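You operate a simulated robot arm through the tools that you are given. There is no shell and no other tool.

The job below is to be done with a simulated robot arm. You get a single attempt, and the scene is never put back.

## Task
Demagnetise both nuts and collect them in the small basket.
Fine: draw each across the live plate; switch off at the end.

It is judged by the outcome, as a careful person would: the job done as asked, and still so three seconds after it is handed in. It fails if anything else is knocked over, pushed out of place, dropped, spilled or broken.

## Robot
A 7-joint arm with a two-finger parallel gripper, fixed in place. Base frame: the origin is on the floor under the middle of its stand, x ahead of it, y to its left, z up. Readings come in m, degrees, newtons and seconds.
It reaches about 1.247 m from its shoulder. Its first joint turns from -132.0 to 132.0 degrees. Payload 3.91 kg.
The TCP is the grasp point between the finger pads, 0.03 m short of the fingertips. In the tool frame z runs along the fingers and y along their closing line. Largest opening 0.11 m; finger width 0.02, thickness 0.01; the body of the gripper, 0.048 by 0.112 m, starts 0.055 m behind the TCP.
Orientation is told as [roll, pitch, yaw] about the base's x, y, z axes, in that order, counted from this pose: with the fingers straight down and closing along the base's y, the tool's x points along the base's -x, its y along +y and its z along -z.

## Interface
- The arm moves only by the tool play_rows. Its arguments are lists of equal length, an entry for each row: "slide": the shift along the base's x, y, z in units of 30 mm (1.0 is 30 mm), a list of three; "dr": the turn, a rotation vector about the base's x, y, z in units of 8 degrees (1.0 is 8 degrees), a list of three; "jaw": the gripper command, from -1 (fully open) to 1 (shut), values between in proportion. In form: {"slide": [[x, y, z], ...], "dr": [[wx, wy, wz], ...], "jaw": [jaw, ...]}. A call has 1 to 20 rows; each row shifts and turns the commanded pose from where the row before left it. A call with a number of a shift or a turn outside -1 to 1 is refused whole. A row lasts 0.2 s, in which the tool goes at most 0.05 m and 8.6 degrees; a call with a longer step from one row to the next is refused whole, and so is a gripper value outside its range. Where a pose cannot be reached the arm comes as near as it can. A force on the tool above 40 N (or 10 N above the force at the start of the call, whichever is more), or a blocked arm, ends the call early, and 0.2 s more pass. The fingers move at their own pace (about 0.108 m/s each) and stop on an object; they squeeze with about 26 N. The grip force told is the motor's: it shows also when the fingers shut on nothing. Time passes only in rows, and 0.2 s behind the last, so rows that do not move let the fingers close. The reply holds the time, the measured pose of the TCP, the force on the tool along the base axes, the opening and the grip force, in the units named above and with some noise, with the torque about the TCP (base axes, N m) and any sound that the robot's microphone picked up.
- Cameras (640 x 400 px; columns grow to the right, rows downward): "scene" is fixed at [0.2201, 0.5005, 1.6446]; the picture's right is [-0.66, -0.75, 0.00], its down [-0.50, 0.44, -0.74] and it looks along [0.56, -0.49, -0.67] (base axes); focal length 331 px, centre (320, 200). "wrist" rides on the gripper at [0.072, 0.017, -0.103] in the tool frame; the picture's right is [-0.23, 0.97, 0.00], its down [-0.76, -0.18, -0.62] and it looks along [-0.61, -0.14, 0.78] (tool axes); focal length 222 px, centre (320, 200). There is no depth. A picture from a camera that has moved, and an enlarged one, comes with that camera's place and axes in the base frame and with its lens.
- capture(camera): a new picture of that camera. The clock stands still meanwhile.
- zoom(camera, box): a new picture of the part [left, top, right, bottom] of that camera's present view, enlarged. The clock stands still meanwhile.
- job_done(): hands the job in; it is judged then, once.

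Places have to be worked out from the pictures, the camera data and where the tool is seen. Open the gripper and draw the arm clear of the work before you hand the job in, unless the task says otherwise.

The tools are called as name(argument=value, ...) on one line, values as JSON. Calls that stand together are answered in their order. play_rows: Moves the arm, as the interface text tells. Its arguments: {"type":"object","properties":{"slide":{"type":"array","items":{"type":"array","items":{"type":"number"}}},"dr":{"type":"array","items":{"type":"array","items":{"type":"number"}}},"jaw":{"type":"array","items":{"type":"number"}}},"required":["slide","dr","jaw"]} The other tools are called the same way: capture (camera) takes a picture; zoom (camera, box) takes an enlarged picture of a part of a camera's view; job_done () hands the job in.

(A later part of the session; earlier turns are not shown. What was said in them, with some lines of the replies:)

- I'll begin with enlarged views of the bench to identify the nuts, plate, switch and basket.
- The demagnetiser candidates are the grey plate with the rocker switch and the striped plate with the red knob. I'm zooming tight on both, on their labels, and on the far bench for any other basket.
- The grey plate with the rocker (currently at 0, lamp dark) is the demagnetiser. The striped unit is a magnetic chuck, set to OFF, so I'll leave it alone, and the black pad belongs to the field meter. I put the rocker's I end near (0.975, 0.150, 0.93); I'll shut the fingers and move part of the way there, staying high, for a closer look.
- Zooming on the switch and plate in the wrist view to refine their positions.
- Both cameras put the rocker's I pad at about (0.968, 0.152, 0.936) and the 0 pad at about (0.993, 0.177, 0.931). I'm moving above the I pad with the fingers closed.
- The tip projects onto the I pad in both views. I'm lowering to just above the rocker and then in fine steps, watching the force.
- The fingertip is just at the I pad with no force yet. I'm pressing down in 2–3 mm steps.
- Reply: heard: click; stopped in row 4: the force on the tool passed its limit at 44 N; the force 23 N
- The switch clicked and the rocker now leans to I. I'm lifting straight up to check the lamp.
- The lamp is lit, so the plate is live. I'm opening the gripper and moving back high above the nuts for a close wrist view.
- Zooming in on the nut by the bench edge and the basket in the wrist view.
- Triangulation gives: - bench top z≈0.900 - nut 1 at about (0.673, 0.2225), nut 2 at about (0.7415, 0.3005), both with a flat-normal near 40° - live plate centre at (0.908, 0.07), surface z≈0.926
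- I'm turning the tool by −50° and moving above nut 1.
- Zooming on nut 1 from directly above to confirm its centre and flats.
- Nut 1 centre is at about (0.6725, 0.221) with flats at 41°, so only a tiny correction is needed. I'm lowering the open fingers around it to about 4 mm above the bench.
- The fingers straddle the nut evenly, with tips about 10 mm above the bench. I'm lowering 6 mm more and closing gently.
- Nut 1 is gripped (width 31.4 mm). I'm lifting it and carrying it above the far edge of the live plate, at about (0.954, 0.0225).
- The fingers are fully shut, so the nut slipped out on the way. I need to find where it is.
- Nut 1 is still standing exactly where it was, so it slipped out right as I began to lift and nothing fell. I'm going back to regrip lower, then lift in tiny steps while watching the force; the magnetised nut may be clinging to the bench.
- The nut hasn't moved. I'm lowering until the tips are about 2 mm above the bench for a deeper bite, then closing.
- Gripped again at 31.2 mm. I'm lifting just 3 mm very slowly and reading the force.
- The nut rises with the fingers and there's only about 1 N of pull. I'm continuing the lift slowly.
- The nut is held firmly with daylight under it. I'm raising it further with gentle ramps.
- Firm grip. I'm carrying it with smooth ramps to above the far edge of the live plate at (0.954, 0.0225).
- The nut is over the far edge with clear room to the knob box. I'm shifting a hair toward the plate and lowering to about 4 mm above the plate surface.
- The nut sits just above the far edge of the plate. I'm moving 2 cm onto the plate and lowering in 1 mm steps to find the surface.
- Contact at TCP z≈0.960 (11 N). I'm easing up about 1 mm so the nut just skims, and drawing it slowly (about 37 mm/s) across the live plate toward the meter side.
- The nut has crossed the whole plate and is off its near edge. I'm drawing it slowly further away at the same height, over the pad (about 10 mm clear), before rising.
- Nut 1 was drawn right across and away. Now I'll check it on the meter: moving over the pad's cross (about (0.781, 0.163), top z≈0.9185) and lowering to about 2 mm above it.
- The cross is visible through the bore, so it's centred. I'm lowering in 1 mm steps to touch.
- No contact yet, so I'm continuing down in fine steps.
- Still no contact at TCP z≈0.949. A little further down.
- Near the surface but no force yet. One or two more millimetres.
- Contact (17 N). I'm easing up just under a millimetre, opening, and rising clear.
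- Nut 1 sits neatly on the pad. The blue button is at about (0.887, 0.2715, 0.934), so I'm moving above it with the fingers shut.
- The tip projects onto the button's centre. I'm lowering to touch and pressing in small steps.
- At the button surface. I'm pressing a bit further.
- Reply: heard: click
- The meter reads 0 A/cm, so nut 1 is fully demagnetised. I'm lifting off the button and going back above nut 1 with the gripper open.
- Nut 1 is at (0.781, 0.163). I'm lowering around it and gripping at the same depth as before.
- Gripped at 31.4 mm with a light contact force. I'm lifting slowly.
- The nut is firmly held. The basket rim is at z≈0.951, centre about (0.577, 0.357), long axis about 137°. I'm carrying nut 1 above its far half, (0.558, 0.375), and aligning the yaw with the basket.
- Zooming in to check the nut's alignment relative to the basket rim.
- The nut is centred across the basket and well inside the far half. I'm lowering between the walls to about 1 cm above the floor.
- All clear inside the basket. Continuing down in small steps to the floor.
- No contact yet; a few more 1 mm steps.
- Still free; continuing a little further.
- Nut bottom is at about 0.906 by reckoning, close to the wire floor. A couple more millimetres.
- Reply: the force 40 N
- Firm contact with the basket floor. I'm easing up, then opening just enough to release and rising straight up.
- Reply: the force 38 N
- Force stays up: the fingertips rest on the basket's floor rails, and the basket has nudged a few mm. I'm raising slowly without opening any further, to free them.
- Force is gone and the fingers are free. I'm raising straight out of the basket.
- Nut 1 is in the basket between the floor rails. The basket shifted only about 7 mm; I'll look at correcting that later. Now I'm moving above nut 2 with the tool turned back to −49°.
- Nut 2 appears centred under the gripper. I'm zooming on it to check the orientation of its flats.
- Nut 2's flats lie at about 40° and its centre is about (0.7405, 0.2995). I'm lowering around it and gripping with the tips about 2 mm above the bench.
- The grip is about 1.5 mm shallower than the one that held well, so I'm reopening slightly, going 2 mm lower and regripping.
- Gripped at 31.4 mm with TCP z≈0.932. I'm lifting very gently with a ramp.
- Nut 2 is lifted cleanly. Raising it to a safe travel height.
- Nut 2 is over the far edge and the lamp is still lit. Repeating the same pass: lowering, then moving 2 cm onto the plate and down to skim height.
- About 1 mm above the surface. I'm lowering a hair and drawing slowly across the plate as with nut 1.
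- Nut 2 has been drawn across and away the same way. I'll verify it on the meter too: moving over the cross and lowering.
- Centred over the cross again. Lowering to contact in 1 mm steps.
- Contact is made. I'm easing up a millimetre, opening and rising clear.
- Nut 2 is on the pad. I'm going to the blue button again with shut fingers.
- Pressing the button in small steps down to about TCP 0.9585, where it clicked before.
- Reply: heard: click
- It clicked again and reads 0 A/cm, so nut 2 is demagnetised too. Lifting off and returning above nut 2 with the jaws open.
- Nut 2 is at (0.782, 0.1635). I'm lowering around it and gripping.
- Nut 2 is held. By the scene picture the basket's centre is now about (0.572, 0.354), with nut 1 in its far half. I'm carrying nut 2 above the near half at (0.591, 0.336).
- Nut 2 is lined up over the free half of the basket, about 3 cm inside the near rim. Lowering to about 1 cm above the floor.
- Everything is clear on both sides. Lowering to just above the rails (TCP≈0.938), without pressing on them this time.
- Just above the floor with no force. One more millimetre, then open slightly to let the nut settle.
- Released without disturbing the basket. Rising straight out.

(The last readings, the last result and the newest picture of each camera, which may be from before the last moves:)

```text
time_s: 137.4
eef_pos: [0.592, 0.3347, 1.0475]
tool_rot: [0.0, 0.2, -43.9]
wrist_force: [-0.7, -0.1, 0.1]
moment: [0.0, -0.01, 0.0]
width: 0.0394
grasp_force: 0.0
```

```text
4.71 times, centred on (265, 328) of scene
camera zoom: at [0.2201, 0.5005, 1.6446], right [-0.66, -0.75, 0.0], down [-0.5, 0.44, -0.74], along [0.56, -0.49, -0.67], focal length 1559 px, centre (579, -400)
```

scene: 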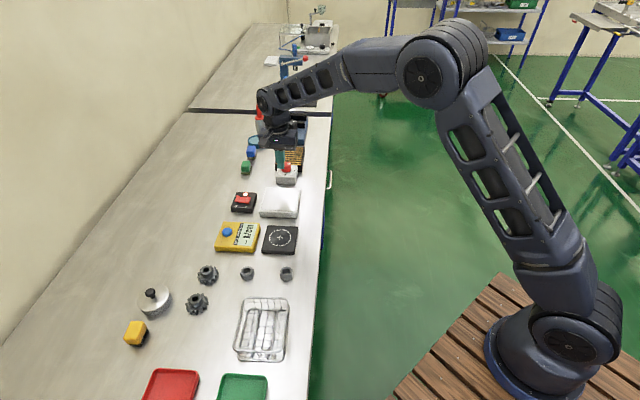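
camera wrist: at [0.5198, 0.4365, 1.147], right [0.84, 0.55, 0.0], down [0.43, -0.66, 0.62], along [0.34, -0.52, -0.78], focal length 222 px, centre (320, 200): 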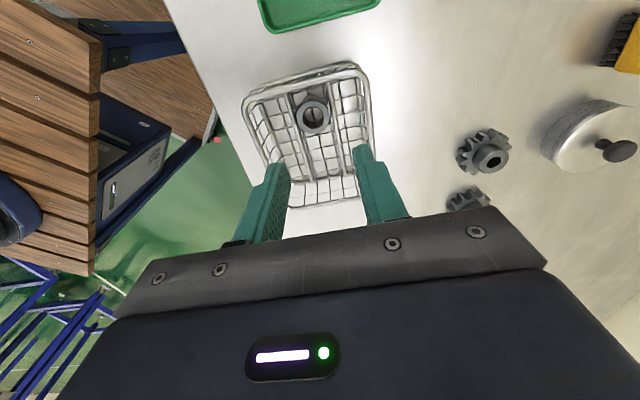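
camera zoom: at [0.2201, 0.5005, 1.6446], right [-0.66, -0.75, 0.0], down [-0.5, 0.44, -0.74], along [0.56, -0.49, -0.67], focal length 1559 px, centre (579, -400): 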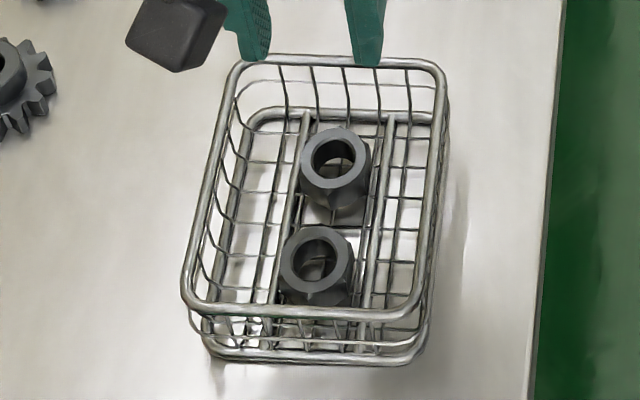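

Both nuts are sitting in the basket, which stayed put this time. Now to switch off: closing the fingers and moving high above the rocker's 0 end at about (0.994, 0.176).

play_rows(slide=[[0, 0, 0.8], [0.4, -0.16, 0.8], [0.9, -0.355, 0], [0.9, -0.355, 0], [0.9, -0.355, 0], [0.9, -0.355, 0], [0.9, -0.355, 0], [0.9, -0.355, 0], [0.9, -0.355, 0], [0.9, -0.355, 0], [0.9, -0.355, 0], [0.9, -0.355, 0], [0.9, -0.355, 0], [0.9, -0.355, 0], [0.9, -0.355, 0], [0.9, -0.355, 0], [0.4, -0.16, 0], [0, 0, -0.8], [0, 0, -0.8], [0, 0, 0]], dr=[[0, 0, 0], [0, 0, 0], [0, 0, 0], [0, 0, 0], [0, 0, 0], [0, 0, 0], [0, 0, 0], [0, 0, 0], [0, 0, 0], [0, 0, 0], [0, 0, 0], [0, 0, 0], [0, 0, 0], [0, 0, 0], [0, 0, 0], [0, 0, 0], [0, 0, 0], [0, 0, 0], [0, 0, 0], [0, 0, 0]], jaw=[0.28, 0.28, 0.5, 0.8, 1, 1, 1, 1, 1, 1, 1, 1, 1, 1, 1, 1, 1, 1, 1, 1])

zoom(camera="scene", box=[225, 165, 285, 215])

zoom(camera="wrist", box=[220, 20, 460, 200])

```text
time_s: 141.6
eef_pos: [0.9938, 0.1784, 1.0479]
tool_rot: [0.1, 0.1, -43.9]
wrist_force: [0.3, 1.5, 0.0]
moment: [0.01, 0.0, 0.01]
width: 0.0
grasp_force: 25.8
```

```text
8.00 times, centred on (255, 190) of scene
camera zoom: at [0.2201, 0.5005, 1.6446], right [-0.66, -0.75, 0.0], down [-0.5, 0.44, -0.74], along [0.56, -0.49, -0.67], focal length 2651 px, centre (840, 280)
```

zoom: 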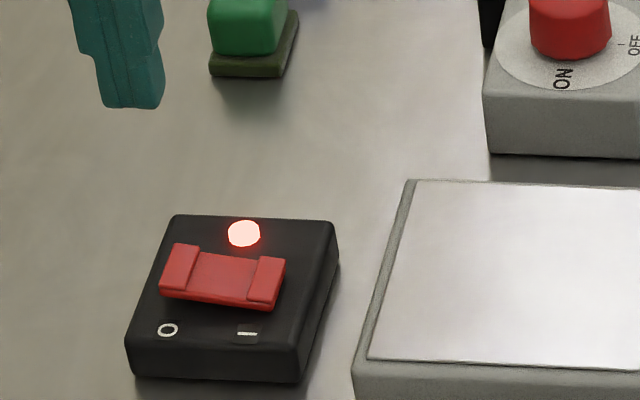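

```text
2.22 times, centred on (340, 110) of wrist
camera zoom: at [0.9539, 0.2394, 1.1517], right [0.84, 0.54, 0.0], down [0.43, -0.66, 0.62], along [0.34, -0.52, -0.78], focal length 494 px, centre (276, 400)
```

zoom: 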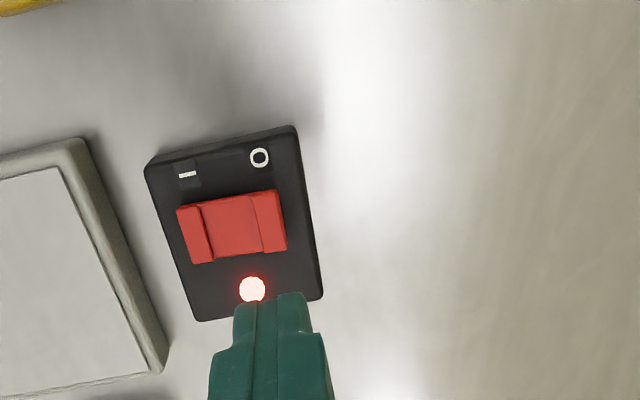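

The tip is over the 0 pad, a few mm outward, so I'm shifting 2 mm inward and lowering to just above it.

play_rows(slide=[[-0.05, -0.06, -0.5], [0, 0, -0.9], [0, 0, -0.7], [0, 0, -0.4], [0, 0, -0.1], [0, 0, 0]], dr=[[0, 0, 0], [0, 0, 0], [0, 0, 0], [0, 0, 0], [0, 0, 0], [0, 0, 0]], jaw=[1, 1, 1, 1, 1, 1])

zoom(camera="scene", box=[225, 175, 273, 217])

zoom(camera="wrist", box=[220, 40, 420, 190])

```text
time_s: 143.0
eef_pos: [0.9927, 0.1739, 0.9697]
tool_rot: [0.0, 0.2, -43.9]
wrist_force: [-0.4, -0.4, 0.0]
moment: [0.03, -0.01, -0.01]
width: 0.0002
grasp_force: 26.1
```

```text
9.52 times, centred on (249, 196) of scene
camera zoom: at [0.2201, 0.5005, 1.6446], right [-0.66, -0.75, 0.0], down [-0.5, 0.44, -0.74], along [0.56, -0.49, -0.67], focal length 3156 px, centre (996, 238)
```

zoom: 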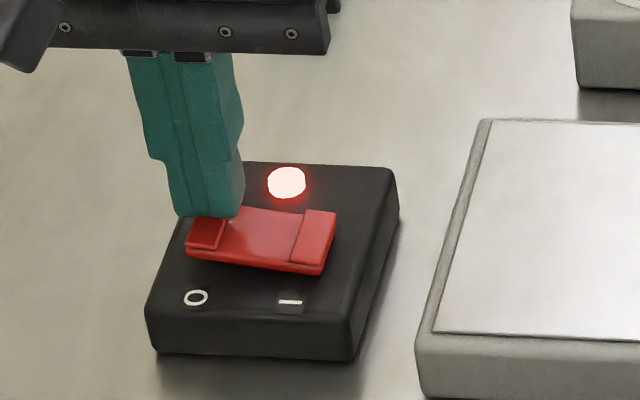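

```text
2.67 times, centred on (320, 115) of wrist
camera zoom: at [0.952, 0.2359, 1.073], right [0.84, 0.54, 0.0], down [0.43, -0.66, 0.62], along [0.34, -0.52, -0.78], focal length 592 px, centre (320, 427)
```

zoom: 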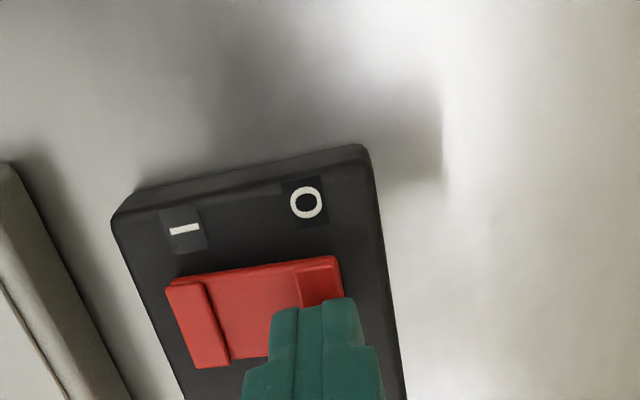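

The tip is over the 0 pad. Pressing down in 2–3 mm steps.

play_rows(slide=[[0, 0, -0.1], [0, 0, -0.08], [0, 0, -0.08], [0, 0, -0.06], [0, 0, 0]], dr=[[0, 0, 0], [0, 0, 0], [0, 0, 0], [0, 0, 0], [0, 0, 0]], jaw=[1, 1, 1, 1, 1])

zoom(camera="scene", box=[225, 175, 273, 217])

```text
time_s: 144.2
eef_pos: [0.9928, 0.1747, 0.9619]
tool_rot: [0.1, 0.2, -43.8]
wrist_force: [-7.4, 0.8, 21.0]
moment: [-0.12, 0.35, -0.03]
width: 0.0
grasp_force: 25.3
heard: click
```

```text
9.52 times, centred on (249, 196) of scene
camera zoom: at [0.2201, 0.5005, 1.6446], right [-0.66, -0.75, 0.0], down [-0.5, 0.44, -0.74], along [0.56, -0.49, -0.67], focal length 3156 px, centre (996, 238)
```

zoom: 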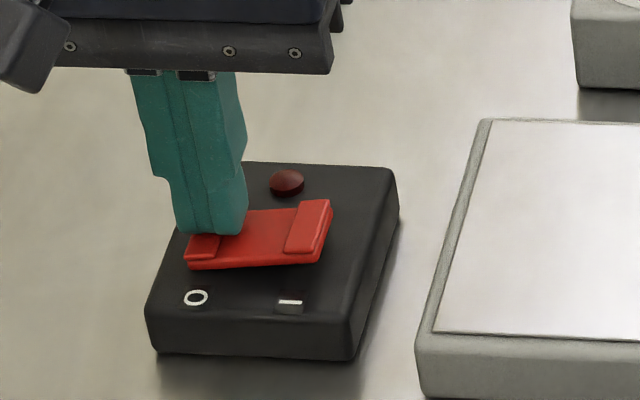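

It clicked, the rocker tilts to 0 and the lamp is dark, so the plate is off. Lifting straight up and drawing the arm well clear of the bench with the gripper open.

play_rows(slide=[[0, 0, 0.2], [0, 0, 0.6], [0, 0, 1], [0, 0, 1], [0, 0, 1], [0, 0, 1], [-0.6, -0.1, 0.8], [-1, -0.15, 0.5], [-1, -0.15, 0.5], [-1, -0.15, 0.5], [-1, -0.15, 0.3], [-1, -0.15, 0], [-1, -0.15, 0], [-1, -0.15, 0], [-1, -0.15, 0], [-1, -0.15, 0], [-1, -0.2, 0], [-1, -0.2, 0], [-0.5, -0.2, 0], [0, 0, 0]], dr=[[0, 0, 0], [0, 0, 0], [0, 0, 0], [0, 0, 0], [0, 0, 0], [0, 0, 0], [0, 0, 0.3], [0, 0, 0.5], [0, 0, 0.5], [0, 0, 0.5], [0, 0, 0.5], [0, 0, 0.5], [0, 0, 0.5], [0, 0, 0.5], [0, 0, 0.5], [0, 0, 0.5], [0, 0, 0.5], [0, 0, 0], [0, 0, 0], [0, 0, 0]], jaw=[1, 1, 1, 1, 1, 1, 0.5, 0, -0.5, -1, -1, -1, -1, -1, -1, -1, -1, -1, -1, -1])

capture(camera="scene")

zoom(camera="scene", box=[200, 180, 320, 290])

zoom(camera="scene", box=[225, 285, 305, 370])

```text
time_s: 148.4
eef_pos: [0.6288, 0.1134, 1.181]
tool_rot: [-0.1, 0.1, -1.4]
wrist_force: [1.1, -0.6, 0.0]
moment: [0.01, 0.0, 0.03]
width: 0.1102
grasp_force: 0.1
```

```text
taken
```

scene: 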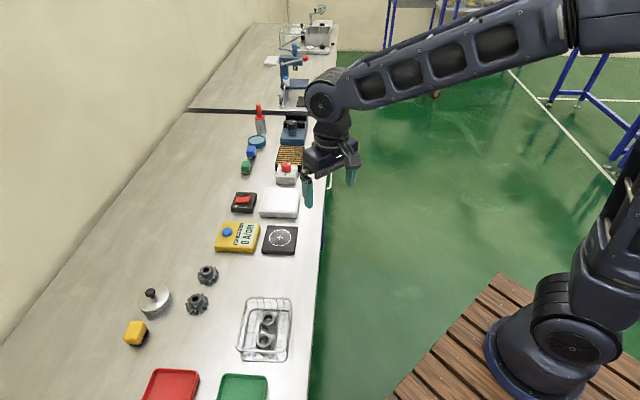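

```text
3.64 times, centred on (260, 235) of scene
camera zoom: at [0.2201, 0.5005, 1.6446], right [-0.66, -0.75, 0.0], down [-0.5, 0.44, -0.74], along [0.56, -0.49, -0.67], focal length 1205 px, centre (538, 73)
```

zoom: 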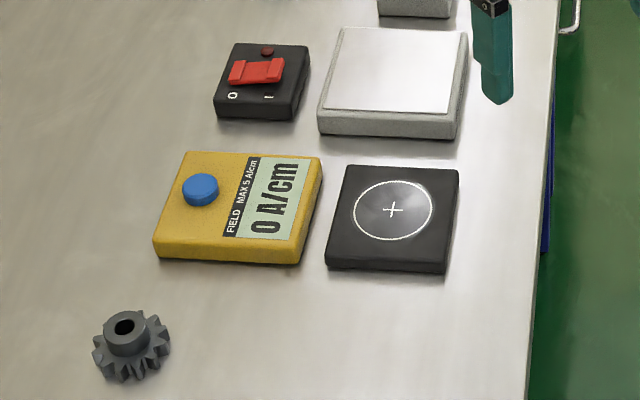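

```text
4.71 times, centred on (265, 328) of scene
camera zoom: at [0.2201, 0.5005, 1.6446], right [-0.66, -0.75, 0.0], down [-0.5, 0.44, -0.74], along [0.56, -0.49, -0.67], focal length 1559 px, centre (579, -400)
```

zoom: 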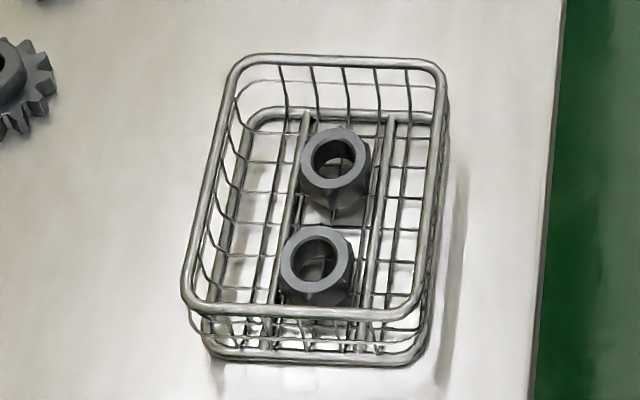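

The lamp is off, both nuts are in the basket, and the bench is otherwise as it was apart from the basket's 6–7 mm shift. I'm pulling the arm a bit higher and further back before handing in.

play_rows(slide=[[-0.5, -0.5, 0.8], [-0.8, -0.8, 0.8], [-0.8, -0.8, 0.8], [-0.8, -0.8, 0.4], [-0.5, -0.5, 0.2], [0, 0, 0], [0, 0, 0]], dr=[[0, 0, 0], [0, 0, 0], [0, 0, 0], [0, 0, 0], [0, 0, 0], [0, 0, 0], [0, 0, 0]], jaw=[-1, -1, -1, -1, -1, -1, -1])

capture(camera="scene")

```text
time_s: 150.0
eef_pos: [0.5269, 0.0097, 1.2698]
tool_rot: [0.0, 0.1, -1.5]
wrist_force: [1.0, -0.4, 0.4]
moment: [0.01, -0.03, -0.01]
width: 0.11
grasp_force: 0.2
```

```text
taken
```

scene: 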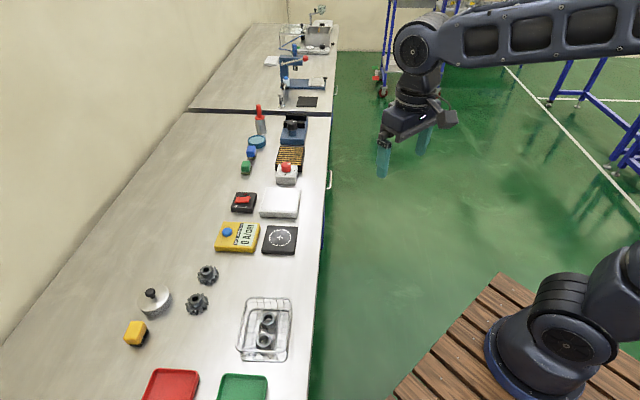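

The arm is clear of the bench with the gripper open, both nuts are demagnetised (0 A/cm each) and in the basket, and the plate is switched off. Handing the job in.

job_done()

```text
The job is handed in.
```

Both nuts are demagnetised and in the small basket, and the plate is switched off. I drew each nut slowly across the live plate and then checked it on the field meter; both read 0 A/cm, against the meter's 5 A/cm limit.

- **First nut slipped:** my first grip on it slid off as I began to lift. The nut stayed standing where it was on the bench and nothing fell; I gripped it lower and it held.
- **Basket shifted:** the fingers caught its floor rails as I released the first nut, moving it about 6–7 mm towards the bench edge. I left it there, and placing the second nut did not move it.

As far as the pictures show, nothing else on the bench moved. The arm is clear with the gripper open.
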